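You operate a simulated robot arm through the tools that you are given. There is no shell and no other tool. Be economical: measure what you need, move in short steps, check, and stop when the job is done.

Carry out the task below with a simulated robot arm. There is one attempt and no reset: what you move stays moved.

TASK
On the top of the writing desk, set the teal bowl inside the cream one.
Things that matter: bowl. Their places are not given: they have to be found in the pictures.

It is judged by the outcome, as a careful person would: the job done as asked, and still so three seconds after it is handed in. It fails if anything else is knocked over, pushed out of place, dropped, spilled or broken.

THE ROBOT
A 7-joint arm with a two-finger parallel gripper, fixed in place. Base frame: the origin is at the foot of the arm, x ahead of it, y to its left, z up; the work surface is at about z = 0. Lengths are in m, angles in degrees, forces in N, time in s.
With the tool pointing down near the work surface it reaches from about 0.22 to 0.58 m from the base axis. Its first joint turns from -66.0 to 66.0 degrees. Payload 2.5 kg.
Tool frame: the origin (TCP) lies between the finger pads and is the grasp point; the fingertips stand 0.023 m ahead of it; z points along the fingers, y is the line along which they close. The gripper opens to 0.094 m. The fingers are 0.038 m wide and 0.01 m thick; the gripper's body (0.054 by 0.096 m) begins 0.039 m behind the TCP.
Orientation is told as [roll, pitch, yaw] about the base's x, y, z axes, in that order, counted from this pose: with the fingers straight down and closing along the base's y, the tool's x points along the base's -x, its y along +y and its z along -z.

THE INTERFACE
- The arm moves only by the tool send_rows. Its argument "motion" is a list of rows, each a list of 3 entries, a list of its own where there are three numbers: the opening in per cent of the stroke, from 0 (shut) to 100 (fully open), then the shift along the base's x, y, z in units of 40 mm (1.0 is 40 mm), then the turn, a rotation vector about the base's x, y, z in units of 5 degrees (1.0 is 5 degrees). In form: [[jaw, [tx, ty, tz], [wx, wy, wz]], ...]. A call has 1 to 8 rows; each row shifts and turns the commanded pose from where the row before left it. A call with a number of a shift or a turn outside -1 to 1 is refused whole. A row lasts 0.2 s, in which the tool goes at most 0.05 m and 8.6 degrees; a call with a longer step from one row to the next is refused whole, and so is a gripper value outside its range. A pose out of reach is approached as far as the arm can. The call stops where the force on the tool passes 40 N (or 10 N more than at its start, if that is more) or the arm is blocked; 0.2 s more then pass. The fingers move at their own pace (about 0.108 m/s each) and stop on an object; they squeeze with about 29 N. The grip force told is the motor's: it shows also when the fingers shut on nothing. Time passes only in rows, and 0.2 s behind the last, so rows that do not move let the fingers close. It gives the time, the measured TCP pose, the force on the tool (base axes), the opening and the grip force at its end, in the units of the frame above (readings bear some noise).
- Cameras (640 x 400 px; columns grow to the right, rows downward): "scene" is fixed at [0.1346, -0.405, 0.5505]; the picture's right is [0.84, -0.54, 0.00], its down [-0.32, -0.49, -0.81] and it looks along [0.44, 0.68, -0.58] (base axes); focal length 342 px, centre (320, 200). "wrist" rides on the gripper at [-0.039, 0, -0.044] in the tool frame; the picture's right is [0.00, -1.00, 0.00], its down [0.97, 0.00, -0.24] and it looks along [0.24, 0.00, 0.97] (tool axes); focal length 218 px, centre (320, 200).
- grab_frame(camera): a new picture of that camera. No time passes.
- probe_pixels(camera, pixels): for up to 12 pixels [column, row] of the newest picture of that camera ("zoom" is the newest enlarged one), the place [x, y, z] in the base frame of the surface seen there, good to about 0.003 m, but the place of the scene camera against the robot may be out by one fixed shift of up to 0.018 m in any direction. No time passes.
- inspect(camera, box): a new picture of the part [left, top, right, bottom] of that camera's present view, enlarged. No time passes.
- close_job(): hands the job in; it is judged then, once.

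Work in short steps. Measure before you move; look again where a grasp or a placing could have gone wrong, and mend it. You have 60 turns and 22 pictures in all, the two below and enlarged ones among them. Open the gripper and draw the arm clear of the work before you hand the job in, unless the task says otherwise; then end with one line.

The tools are called after ">>>" by a JSON object that holds its "api" and its "payload". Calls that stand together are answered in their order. send_rows: Moves the arm, as the interface text tells. Its arguments: {"type":"object","properties":{"motion":{"type":"array","items":{"type":"array"}}},"required":["motion"]} The other tools are called the same way: grab_frame (camera) takes a picture; probe_pixels (camera, pixels) gives the place of the surface under pixels of a picture; inspect (camera, box) takes an enlarged picture of a part of a camera's view; close_job () hands the job in.

At the start:

```text
time: 0.0
position: [0.3564, 0.0589, 0.3389]
tool_rot: [0.0, -0.1, 0.1]
wrist_force: [0.2, 0.4, -0.1]
finger_gap: 0.0939
grasp_force: 0.0
```

scene: 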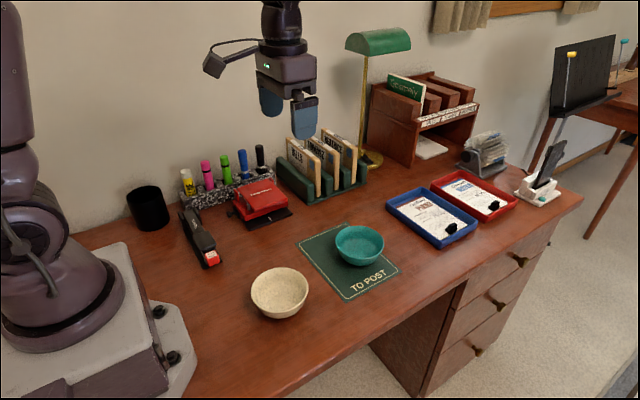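
wrist: 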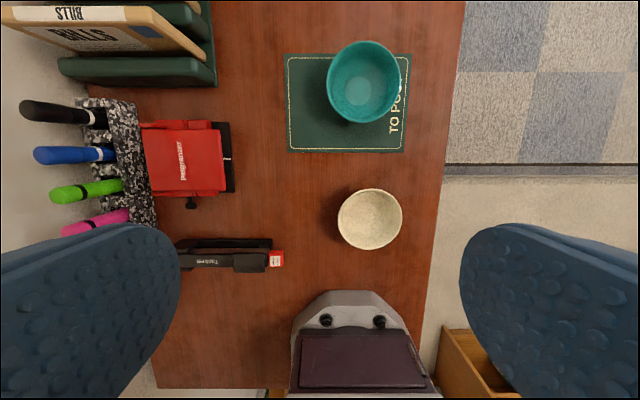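

The teal bowl is at wrist px (363,82) and the cream one at (370,219). I'll probe their rims, floors and the surfaces around them.

>>> {"api": "probe_pixels", "payload": {"camera": "wrist", "pixels": [[329, 82], [398, 82], [363, 43], [363, 121], [363, 88], [340, 218], [401, 218], [370, 191], [370, 247], [370, 219], [300, 140], [300, 230]]}}

>>> {"api": "inspect", "payload": {"camera": "scene", "box": [230, 200, 420, 330]}}

>>> {"api": "inspect", "payload": {"camera": "wrist", "box": [270, 20, 430, 260]}}

```text
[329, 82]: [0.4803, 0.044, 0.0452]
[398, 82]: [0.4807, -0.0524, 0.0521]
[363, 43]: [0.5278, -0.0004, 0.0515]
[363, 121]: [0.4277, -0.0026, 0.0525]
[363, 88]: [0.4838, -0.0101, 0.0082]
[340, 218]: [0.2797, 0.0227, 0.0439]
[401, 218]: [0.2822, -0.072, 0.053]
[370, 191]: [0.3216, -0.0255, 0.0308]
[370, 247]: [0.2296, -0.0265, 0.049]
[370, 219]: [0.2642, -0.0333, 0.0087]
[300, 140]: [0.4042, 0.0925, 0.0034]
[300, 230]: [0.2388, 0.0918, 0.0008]
```

```text
3.08 times, centred on (325, 265) of scene
```

zoom: 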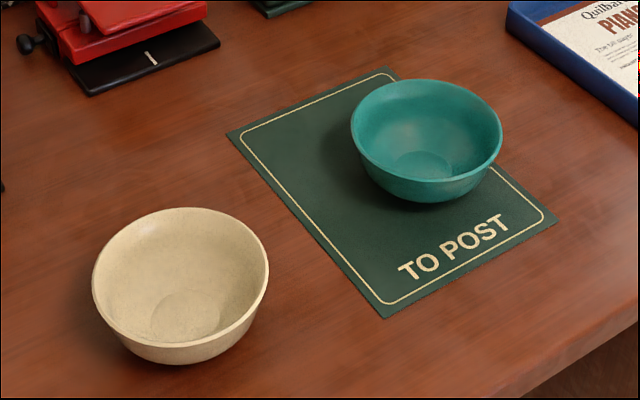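

```text
1.67 times, centred on (350, 140) of wrist
```

zoom: 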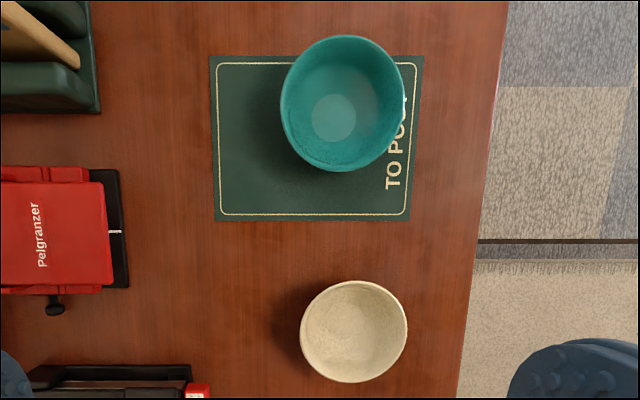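

Rims are about 0.101 m (teal) and 0.104 m (cream) across, too wide to span, so I'll pinch a wall at the teal bowl's +y side. First I'll measure the wall slope on its visible inner side.

>>> {"api": "probe_pixels", "payload": {"camera": "wrist", "pixels": [[396, 80], [393, 80], [390, 80], [386, 80], [382, 80], [378, 80], [374, 80], [370, 80], [331, 80], [334, 80], [338, 80], [345, 80]]}}

>>> {"api": "probe_pixels", "payload": {"camera": "scene", "pixels": [[360, 226], [360, 229], [360, 233], [360, 238], [360, 244], [360, 250], [360, 257], [360, 260], [360, 263], [336, 243], [382, 243], [280, 270]]}}

>>> {"api": "probe_pixels", "payload": {"camera": "wrist", "pixels": [[400, 218], [397, 218], [393, 218], [389, 218], [384, 218], [378, 218], [365, 218], [350, 218], [341, 222], [370, 246], [370, 193], [345, 235]]}}

```text
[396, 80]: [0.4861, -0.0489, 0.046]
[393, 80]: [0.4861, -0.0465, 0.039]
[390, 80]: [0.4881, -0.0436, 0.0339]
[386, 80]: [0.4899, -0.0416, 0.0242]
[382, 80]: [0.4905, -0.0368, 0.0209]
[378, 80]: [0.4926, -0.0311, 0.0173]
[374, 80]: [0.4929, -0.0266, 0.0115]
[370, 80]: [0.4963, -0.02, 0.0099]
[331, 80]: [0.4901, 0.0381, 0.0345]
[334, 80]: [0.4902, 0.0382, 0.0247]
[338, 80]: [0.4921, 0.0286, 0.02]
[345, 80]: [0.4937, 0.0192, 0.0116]
```

```text
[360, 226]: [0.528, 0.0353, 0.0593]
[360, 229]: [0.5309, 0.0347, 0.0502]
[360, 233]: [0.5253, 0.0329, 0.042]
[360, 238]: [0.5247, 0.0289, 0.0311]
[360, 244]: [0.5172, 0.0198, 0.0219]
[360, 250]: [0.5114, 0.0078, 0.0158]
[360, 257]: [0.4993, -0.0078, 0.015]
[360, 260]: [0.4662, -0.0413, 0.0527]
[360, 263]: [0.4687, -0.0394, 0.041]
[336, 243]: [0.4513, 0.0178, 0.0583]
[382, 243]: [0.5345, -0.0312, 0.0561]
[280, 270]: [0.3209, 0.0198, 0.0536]
```

```text
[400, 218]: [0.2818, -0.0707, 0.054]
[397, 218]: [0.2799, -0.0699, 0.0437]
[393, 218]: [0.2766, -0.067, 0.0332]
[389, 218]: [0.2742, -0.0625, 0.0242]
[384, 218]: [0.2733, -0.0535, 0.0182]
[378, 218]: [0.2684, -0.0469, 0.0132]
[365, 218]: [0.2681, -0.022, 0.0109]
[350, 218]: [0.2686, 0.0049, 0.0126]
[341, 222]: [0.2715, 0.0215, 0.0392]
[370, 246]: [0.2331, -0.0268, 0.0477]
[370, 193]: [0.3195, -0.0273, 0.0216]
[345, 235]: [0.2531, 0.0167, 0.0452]
```

Centres: teal ≈ (0.478,-0.002), cream ≈ (0.280,-0.023), both rims at z≈0.053 with walls leaning about 15–20°. I'll move above the teal bowl's +y wall, tilting the tool -15° about x to match it.

>>> {"api": "send_rows", "payload": {"motion": [[40, [0.507, 0.042, -0.87], [-0.5, 0, 0]], [40, [0.507, 0.042, -0.87], [-0.5, 0, 0]], [40, [0.507, 0.042, -0.87], [-0.5, 0, 0]], [40, [0.507, 0.042, -0.87], [-0.5, 0, 0]], [40, [0.507, 0.042, -0.87], [-0.5, 0, 0]], [40, [0.507, 0.042, -0.87], [-0.5, 0, 0]], [40, [0, 0, 0], [0, 0, 0]]]}}

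>>> {"api": "grab_frame", "payload": {"camera": "wrist"}}

```text
time: 1.6
position: [0.4791, 0.0662, 0.1288]
tool_rot: [-15.1, 0.0, -0.1]
wrist_force: [0.3, 0.6, 0.5]
finger_gap: 0.0374
grasp_force: 0.1
```

```text
17 pictures are left
```

wrist: 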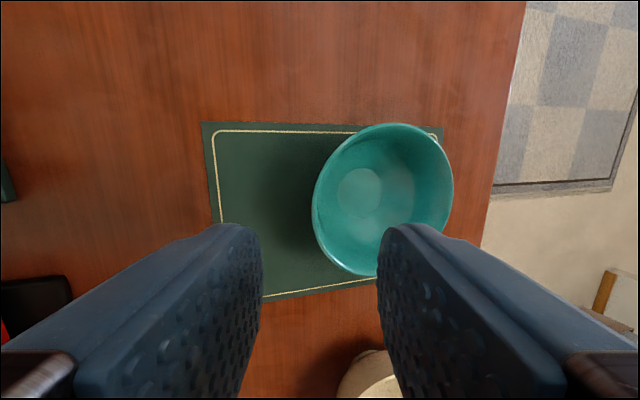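

The teal bowl's near rim is at wrist px (313,208). I'll probe the rim points to refine the grasp.

>>> {"api": "probe_pixels", "payload": {"camera": "wrist", "pixels": [[314, 205], [315, 208], [317, 205], [321, 180], [330, 162], [325, 245], [385, 125], [452, 180], [440, 150], [345, 268]]}}

```text
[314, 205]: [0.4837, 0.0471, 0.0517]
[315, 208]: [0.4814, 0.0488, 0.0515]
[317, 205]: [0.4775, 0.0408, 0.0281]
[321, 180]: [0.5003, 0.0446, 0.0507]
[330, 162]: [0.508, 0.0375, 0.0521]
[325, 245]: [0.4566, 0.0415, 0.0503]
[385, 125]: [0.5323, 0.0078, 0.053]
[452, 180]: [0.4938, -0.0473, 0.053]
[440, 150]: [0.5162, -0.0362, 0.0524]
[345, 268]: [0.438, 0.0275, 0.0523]
```

Wall midline at the rim is y≈0.048 and the bowl centre is (0.481,0.000). I'll descend along the tool axis to TCP (0.481,0.051,0.062).

>>> {"api": "send_rows", "payload": {"motion": [[40, [0.02, -0.12, -0.56], [0, 0, 0]], [40, [0.02, -0.13, -0.56], [0, 0, 0]], [40, [0.01, -0.13, -0.56], [0, 0, 0]], [40, [0, 0, 0], [0, 0, 0]]]}}

>>> {"api": "inspect", "payload": {"camera": "scene", "box": [230, 180, 420, 330]}}

```text
time: 2.6
position: [0.4798, 0.0539, 0.0633]
tool_rot: [-14.9, 0.0, 0.0]
wrist_force: [0.1, -0.2, 0.6]
finger_gap: 0.0376
grasp_force: 0.1
```

```text
2.67 times, centred on (325, 255) of scene
```

zoom: 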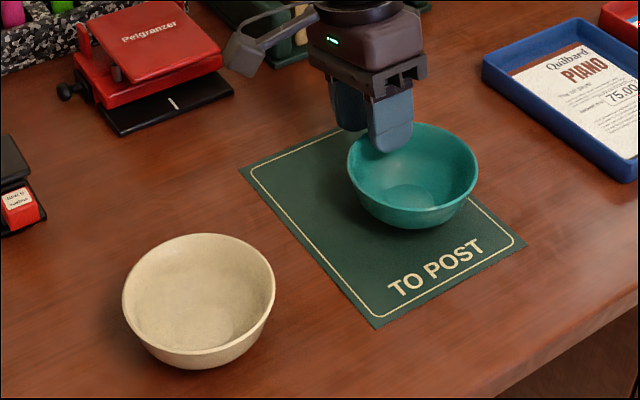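

The fingers straddle the wall with force near zero. I'll shift 2 mm in -y and close.

>>> {"api": "send_rows", "payload": {"motion": [[40, [0.02, -0.06, -0.02], [0, 0, 0]], [20, [0, 0, 0], [0, 0, 0]], [0, [0, 0, 0], [0, 0, 0]], [0, [0, 0, 0], [0, 0, 0]], [0, [0, 0, 0], [0, 0, 0]]]}}

```text
time: 3.8
position: [0.4812, 0.0504, 0.0625]
tool_rot: [-15.0, -0.1, 0.0]
wrist_force: [-0.7, -2.6, 5.3]
finger_gap: 0.0108
grasp_force: 29.3
```

It has gripped at a 10.8 mm gap with 29 N, so I'll lift straight up and check.

>>> {"api": "send_rows", "payload": {"motion": [[0, [0, 0, 0.3], [0, 0, 0]], [0, [0, 0, 0.6], [0, 0, 0]], [0, [0, 0, 0.8], [0, 0, 0]], [0, [0, 0, 0.8], [0, 0, 0]], [0, [0, 0, 0], [0, 0, 0]]]}}

>>> {"api": "grab_frame", "payload": {"camera": "scene"}}

>>> {"api": "grab_frame", "payload": {"camera": "wrist"}}

```text
time: 5.0
position: [0.4818, 0.0514, 0.1628]
tool_rot: [-15.0, 0.0, 0.0]
wrist_force: [0.2, -0.5, -1.7]
finger_gap: 0.0094
grasp_force: 28.6
```

```text
15 pictures are left
```

scene: 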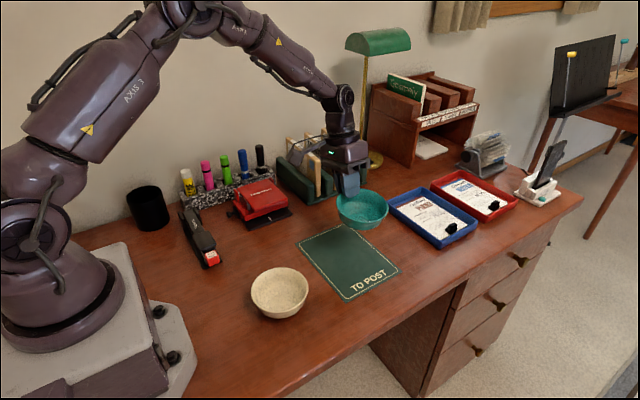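

```text
14 pictures are left
```

wrist: 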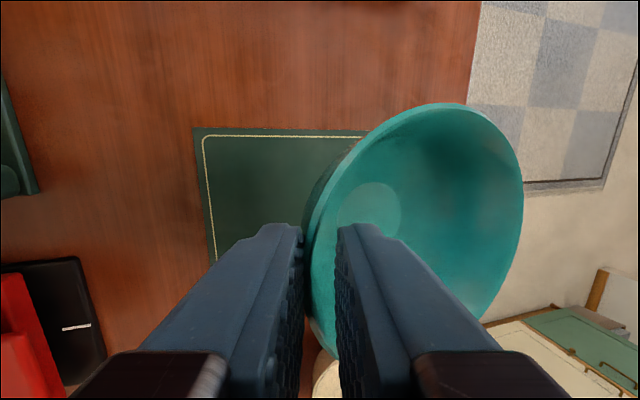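

It's held but looks a little tilted. I'll probe the rim to find its plane and centre relative to the TCP.

>>> {"api": "probe_pixels", "payload": {"camera": "wrist", "pixels": [[318, 215], [335, 178], [360, 148], [400, 117], [440, 106], [490, 122], [517, 160], [519, 205], [505, 265], [485, 310], [370, 205], [400, 210]]}}

>>> {"api": "inspect", "payload": {"camera": "scene", "box": [300, 120, 420, 240]}}

```text
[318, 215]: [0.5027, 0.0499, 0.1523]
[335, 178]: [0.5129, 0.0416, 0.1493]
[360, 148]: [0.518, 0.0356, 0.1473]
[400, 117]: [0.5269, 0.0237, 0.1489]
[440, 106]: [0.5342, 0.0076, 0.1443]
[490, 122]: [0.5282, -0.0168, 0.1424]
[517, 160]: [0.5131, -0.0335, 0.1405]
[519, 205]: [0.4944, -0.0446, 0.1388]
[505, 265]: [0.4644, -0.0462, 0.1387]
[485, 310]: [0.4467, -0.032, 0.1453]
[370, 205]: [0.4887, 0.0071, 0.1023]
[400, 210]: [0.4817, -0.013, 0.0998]
```

```text
3.33 times, centred on (360, 180) of scene
```

zoom: 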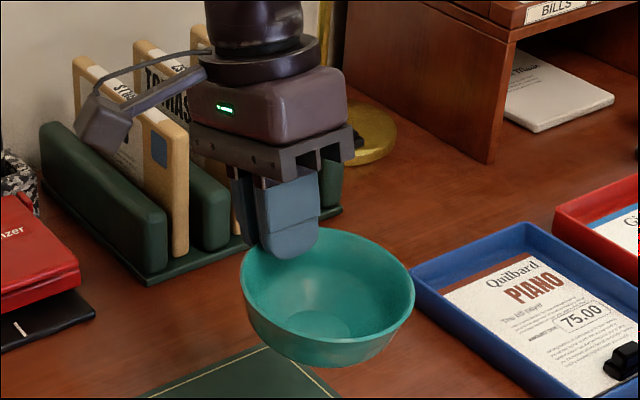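

The bowl is held with about 8° of tilt (-y side low), its rim centre offset about (0,-0.049,-0.017) from the TCP. I'll carry it over the cream bowl at this height, taking out half of the tilt.

>>> {"api": "send_rows", "payload": {"motion": [[0, [-0.5, -0.1, 0.1], [-0.133, 0, 0]], [0, [-0.8, -0.1, 0], [-0.133, 0, 0]], [0, [-0.9, -0.1, 0], [-0.133, 0, 0]], [0, [-0.9, -0.1, 0], [-0.133, 0, 0]], [0, [-0.9, -0.1, 0], [-0.133, 0, 0]], [0, [-0.7, -0.1, 0], [-0.133, 0, 0]], [0, [-0.35, -0.01, 0], [0, 0, 0]], [0, [0, 0, 0], [0, 0, 0]]]}}

>>> {"api": "grab_frame", "payload": {"camera": "wrist"}}

>>> {"api": "inspect", "payload": {"camera": "scene", "box": [200, 180, 380, 330]}}

```text
time: 6.8
position: [0.2807, 0.0252, 0.165]
tool_rot: [-19.1, 0.0, 0.0]
wrist_force: [-0.3, 0.4, -1.6]
finger_gap: 0.0097
grasp_force: 28.8
```

```text
12 pictures are left
```

wrist: 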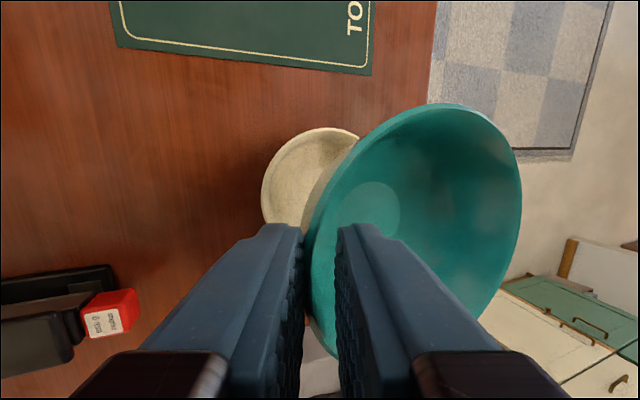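

```text
2.67 times, centred on (290, 255) of scene
```

zoom: 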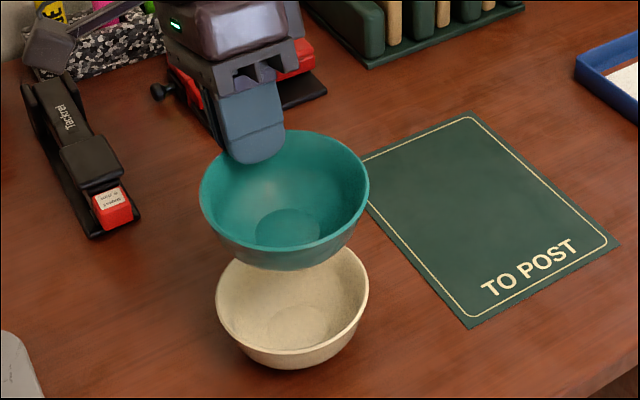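

I'll measure both rims in this view: the cream left rim at px (264,190) to (330,130), and the teal rim.

>>> {"api": "probe_pixels", "payload": {"camera": "wrist", "pixels": [[264, 190], [267, 172], [275, 157], [287, 143], [303, 133], [322, 129], [340, 130], [265, 208], [440, 106], [516, 160], [519, 205], [360, 148]]}}

>>> {"api": "probe_pixels", "payload": {"camera": "zoom", "pixels": [[202, 190], [366, 188], [310, 133], [345, 148], [270, 248], [320, 243], [219, 290], [366, 290], [290, 350], [330, 341], [245, 333], [350, 325]]}}

```text
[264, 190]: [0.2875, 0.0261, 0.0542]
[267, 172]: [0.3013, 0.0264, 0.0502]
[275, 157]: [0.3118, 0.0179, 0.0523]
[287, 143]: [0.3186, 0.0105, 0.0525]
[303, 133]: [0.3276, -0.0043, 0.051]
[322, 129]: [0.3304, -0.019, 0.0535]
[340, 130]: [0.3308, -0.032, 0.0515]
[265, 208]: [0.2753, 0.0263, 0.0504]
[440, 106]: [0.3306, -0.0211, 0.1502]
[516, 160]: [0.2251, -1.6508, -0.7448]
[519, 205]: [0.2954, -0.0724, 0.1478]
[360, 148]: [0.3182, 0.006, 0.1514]
```

```text
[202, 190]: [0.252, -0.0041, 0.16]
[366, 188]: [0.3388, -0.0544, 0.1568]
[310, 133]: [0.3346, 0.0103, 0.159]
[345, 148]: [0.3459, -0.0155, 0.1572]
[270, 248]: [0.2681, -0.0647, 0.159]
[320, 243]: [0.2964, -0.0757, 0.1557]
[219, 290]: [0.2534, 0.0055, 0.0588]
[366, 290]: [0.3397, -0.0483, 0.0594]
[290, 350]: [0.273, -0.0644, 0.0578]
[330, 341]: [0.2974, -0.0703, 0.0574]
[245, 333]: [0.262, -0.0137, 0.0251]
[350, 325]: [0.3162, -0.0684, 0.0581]
```

Wrist says they're concentric; the scene view says teal is about 5 mm too far in -y, so I'll compromise with +3 mm in y. I'll lower to TCP z≈0.085, where the outer fingertip still clears the cream rim.

>>> {"api": "send_rows", "payload": {"motion": [[0, [-0.02, 0.07, -0.4], [0, 0, 0]], [0, [0, 0, -0.6], [0, 0, 0]], [0, [0, 0, -0.5], [0, 0, 0]], [0, [0, 0, -0.3], [0, 0, 0]], [0, [0, 0, -0.2], [0, 0, 0]], [0, [0, 0, 0], [0, 0, 0]]]}}

>>> {"api": "inspect", "payload": {"camera": "scene", "box": [200, 200, 360, 330]}}

>>> {"api": "grab_frame", "payload": {"camera": "wrist"}}

```text
time: 8.2
position: [0.2785, 0.0289, 0.086]
tool_rot: [-18.9, 0.1, 0.0]
wrist_force: [0.8, -0.4, -1.3]
finger_gap: 0.0091
grasp_force: 29.0
```

```text
3.08 times, centred on (280, 265) of scene
```

zoom: 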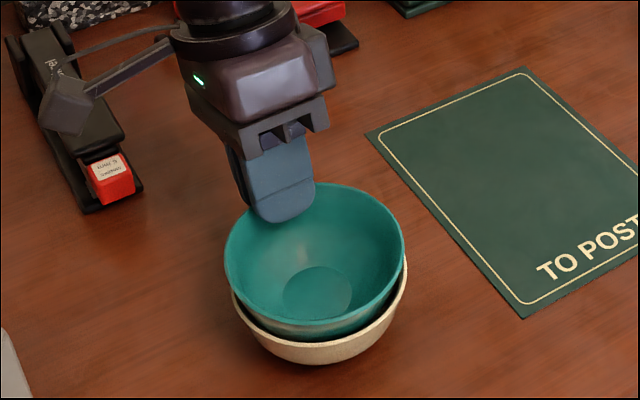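

```text
9 pictures are left
```

wrist: 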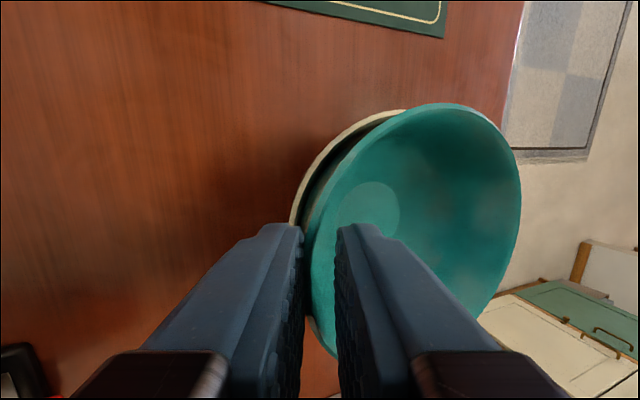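

It's nested and close to concentric, with the teal about 2 mm to the scene's left. I'll nudge +2 mm in x and lower 4 mm more.

>>> {"api": "send_rows", "payload": {"motion": [[0, [0.05, 0, -0.06], [0, 0, 0]], [0, [0, 0, -0.05], [0, 0, 0]], [0, [0, 0, 0], [0, 0, 0]]]}}

```text
time: 9.0
position: [0.2798, 0.0286, 0.0819]
tool_rot: [-19.2, 0.1, 0.1]
wrist_force: [-0.9, -0.7, 0.0]
finger_gap: 0.0092
grasp_force: 28.3
```

Force z has gone from -1.3 to 0, which suggests first contact, so I'll open slightly to release.

>>> {"api": "send_rows", "payload": {"motion": [[16, [0, 0, 0], [0, 0, 0]], [22, [0, 0, 0], [0, 0, 0]], [22, [0, 0, 0], [0, 0, 0]]]}}

>>> {"api": "inspect", "payload": {"camera": "scene", "box": [200, 200, 360, 330]}}

```text
time: 9.8
position: [0.2809, 0.0297, 0.0823]
tool_rot: [-19.0, 0.0, 0.0]
wrist_force: [0.2, -0.2, -0.2]
finger_gap: 0.0209
grasp_force: 0.1
```

```text
3.08 times, centred on (280, 265) of scene
```

zoom: 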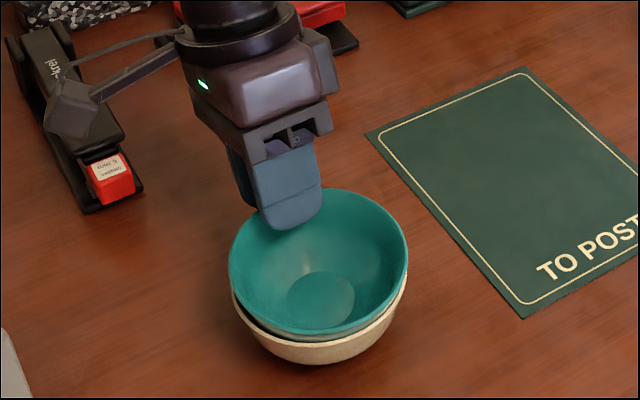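

It's released and no force is showing. I'll withdraw along the tool axis, slowly at first.

>>> {"api": "send_rows", "payload": {"motion": [[22, [0, 0.065, 0.19], [0, 0, 0]], [22, [0, 0.13, 0.38], [0, 0, 0]], [22, [0, 0.2, 0.57], [0, 0, 0]], [22, [0, 0.3, 0.85], [0, 0, 0]], [22, [0, 0.3, 0.9], [0.5, 0, 0]], [22, [0, 0.6, 0.7], [1, 0, 0]], [22, [0, 0.6, 0.7], [1, 0, 0]], [22, [0, 0, 0], [0, 0, 0]]]}}

>>> {"api": "inspect", "payload": {"camera": "scene", "box": [200, 200, 360, 330]}}

>>> {"api": "grab_frame", "payload": {"camera": "wrist"}}

```text
time: 11.6
position: [0.282, 0.1178, 0.2535]
tool_rot: [-6.6, -0.1, 0.0]
wrist_force: [0.8, -0.5, -0.1]
finger_gap: 0.0206
grasp_force: 0.0
```

```text
3.08 times, centred on (280, 265) of scene
```

zoom: 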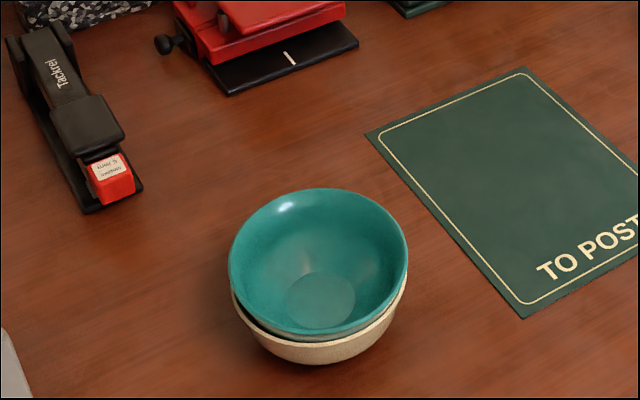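

```text
6 pictures are left
```

wrist: 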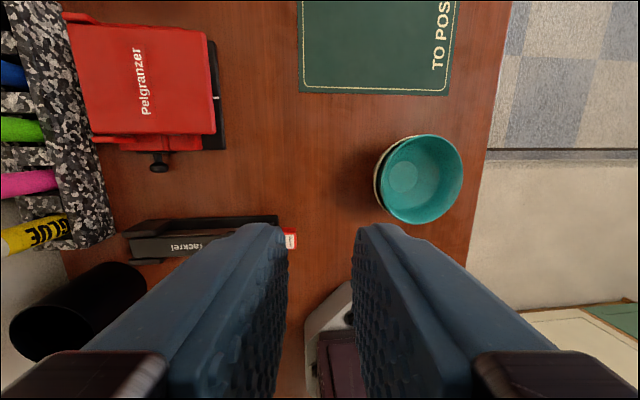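

The bowls are nested. I'll check that the teal rim is level.

>>> {"api": "probe_pixels", "payload": {"camera": "wrist", "pixels": [[382, 180], [395, 148], [420, 137], [450, 150], [459, 175], [452, 203], [425, 221], [395, 211], [403, 177]]}}

>>> {"api": "probe_pixels", "payload": {"camera": "zoom", "pixels": [[231, 260], [405, 258], [318, 191], [320, 331], [260, 317], [378, 312], [250, 209], [385, 210]]}}

```text
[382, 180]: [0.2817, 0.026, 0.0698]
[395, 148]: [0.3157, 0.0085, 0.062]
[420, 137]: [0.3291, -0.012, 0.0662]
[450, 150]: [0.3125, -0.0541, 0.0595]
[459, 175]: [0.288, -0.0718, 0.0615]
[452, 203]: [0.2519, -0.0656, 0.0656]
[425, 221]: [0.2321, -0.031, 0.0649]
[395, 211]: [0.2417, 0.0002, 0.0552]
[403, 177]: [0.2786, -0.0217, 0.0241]
```

```text
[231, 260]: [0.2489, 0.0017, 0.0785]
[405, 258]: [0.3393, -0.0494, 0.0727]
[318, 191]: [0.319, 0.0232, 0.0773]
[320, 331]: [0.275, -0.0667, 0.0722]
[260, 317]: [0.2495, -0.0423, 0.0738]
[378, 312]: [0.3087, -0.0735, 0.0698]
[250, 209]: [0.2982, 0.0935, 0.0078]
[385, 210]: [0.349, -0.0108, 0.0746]
```

The teal bowl sits inside the cream one, centred at about (0.281,-0.023) with its rim within a few degrees of level. I'll open the gripper, back off, and confirm it stays put.

>>> {"api": "send_rows", "payload": {"motion": [[100, [0, 0, 0.9], [0.5, 0, 0]], [100, [0.3, 0, 0.8], [0.5, 0, 0]], [100, [0, 0, 0], [0, 0, 0]], [100, [0, 0, 0], [0, 0, 0]], [100, [0, 0, 0], [0, 0, 0]], [100, [0, 0, 0], [0, 0, 0]]]}}

>>> {"api": "grab_frame", "payload": {"camera": "scene"}}

>>> {"api": "inspect", "payload": {"camera": "scene", "box": [200, 200, 360, 330]}}

```text
time: 13.0
position: [0.2952, 0.1154, 0.3236]
tool_rot: [-1.5, 0.0, 0.0]
wrist_force: [-0.3, 0.8, -1.1]
finger_gap: 0.0936
grasp_force: 0.1
```

```text
5 pictures are left
```

scene: 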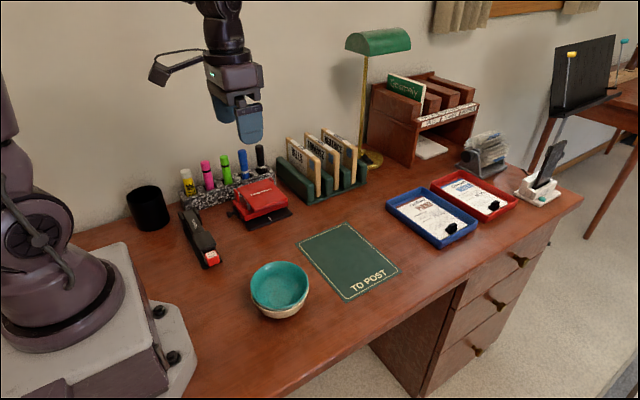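

```text
3.08 times, centred on (280, 265) of scene
```

zoom: 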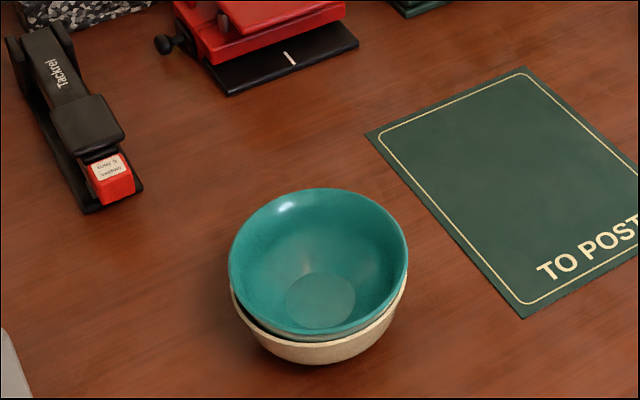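

The bowls haven't moved since release, nothing else on the desk was disturbed, and the arm is clear, so I'm handing in.

>>> {"api": "close_job", "payload": {}}

```text
The job is handed in.
```

The teal bowl is sitting inside the cream bowl on the desk, tilted about 4–5° but stable, and nothing else was moved.
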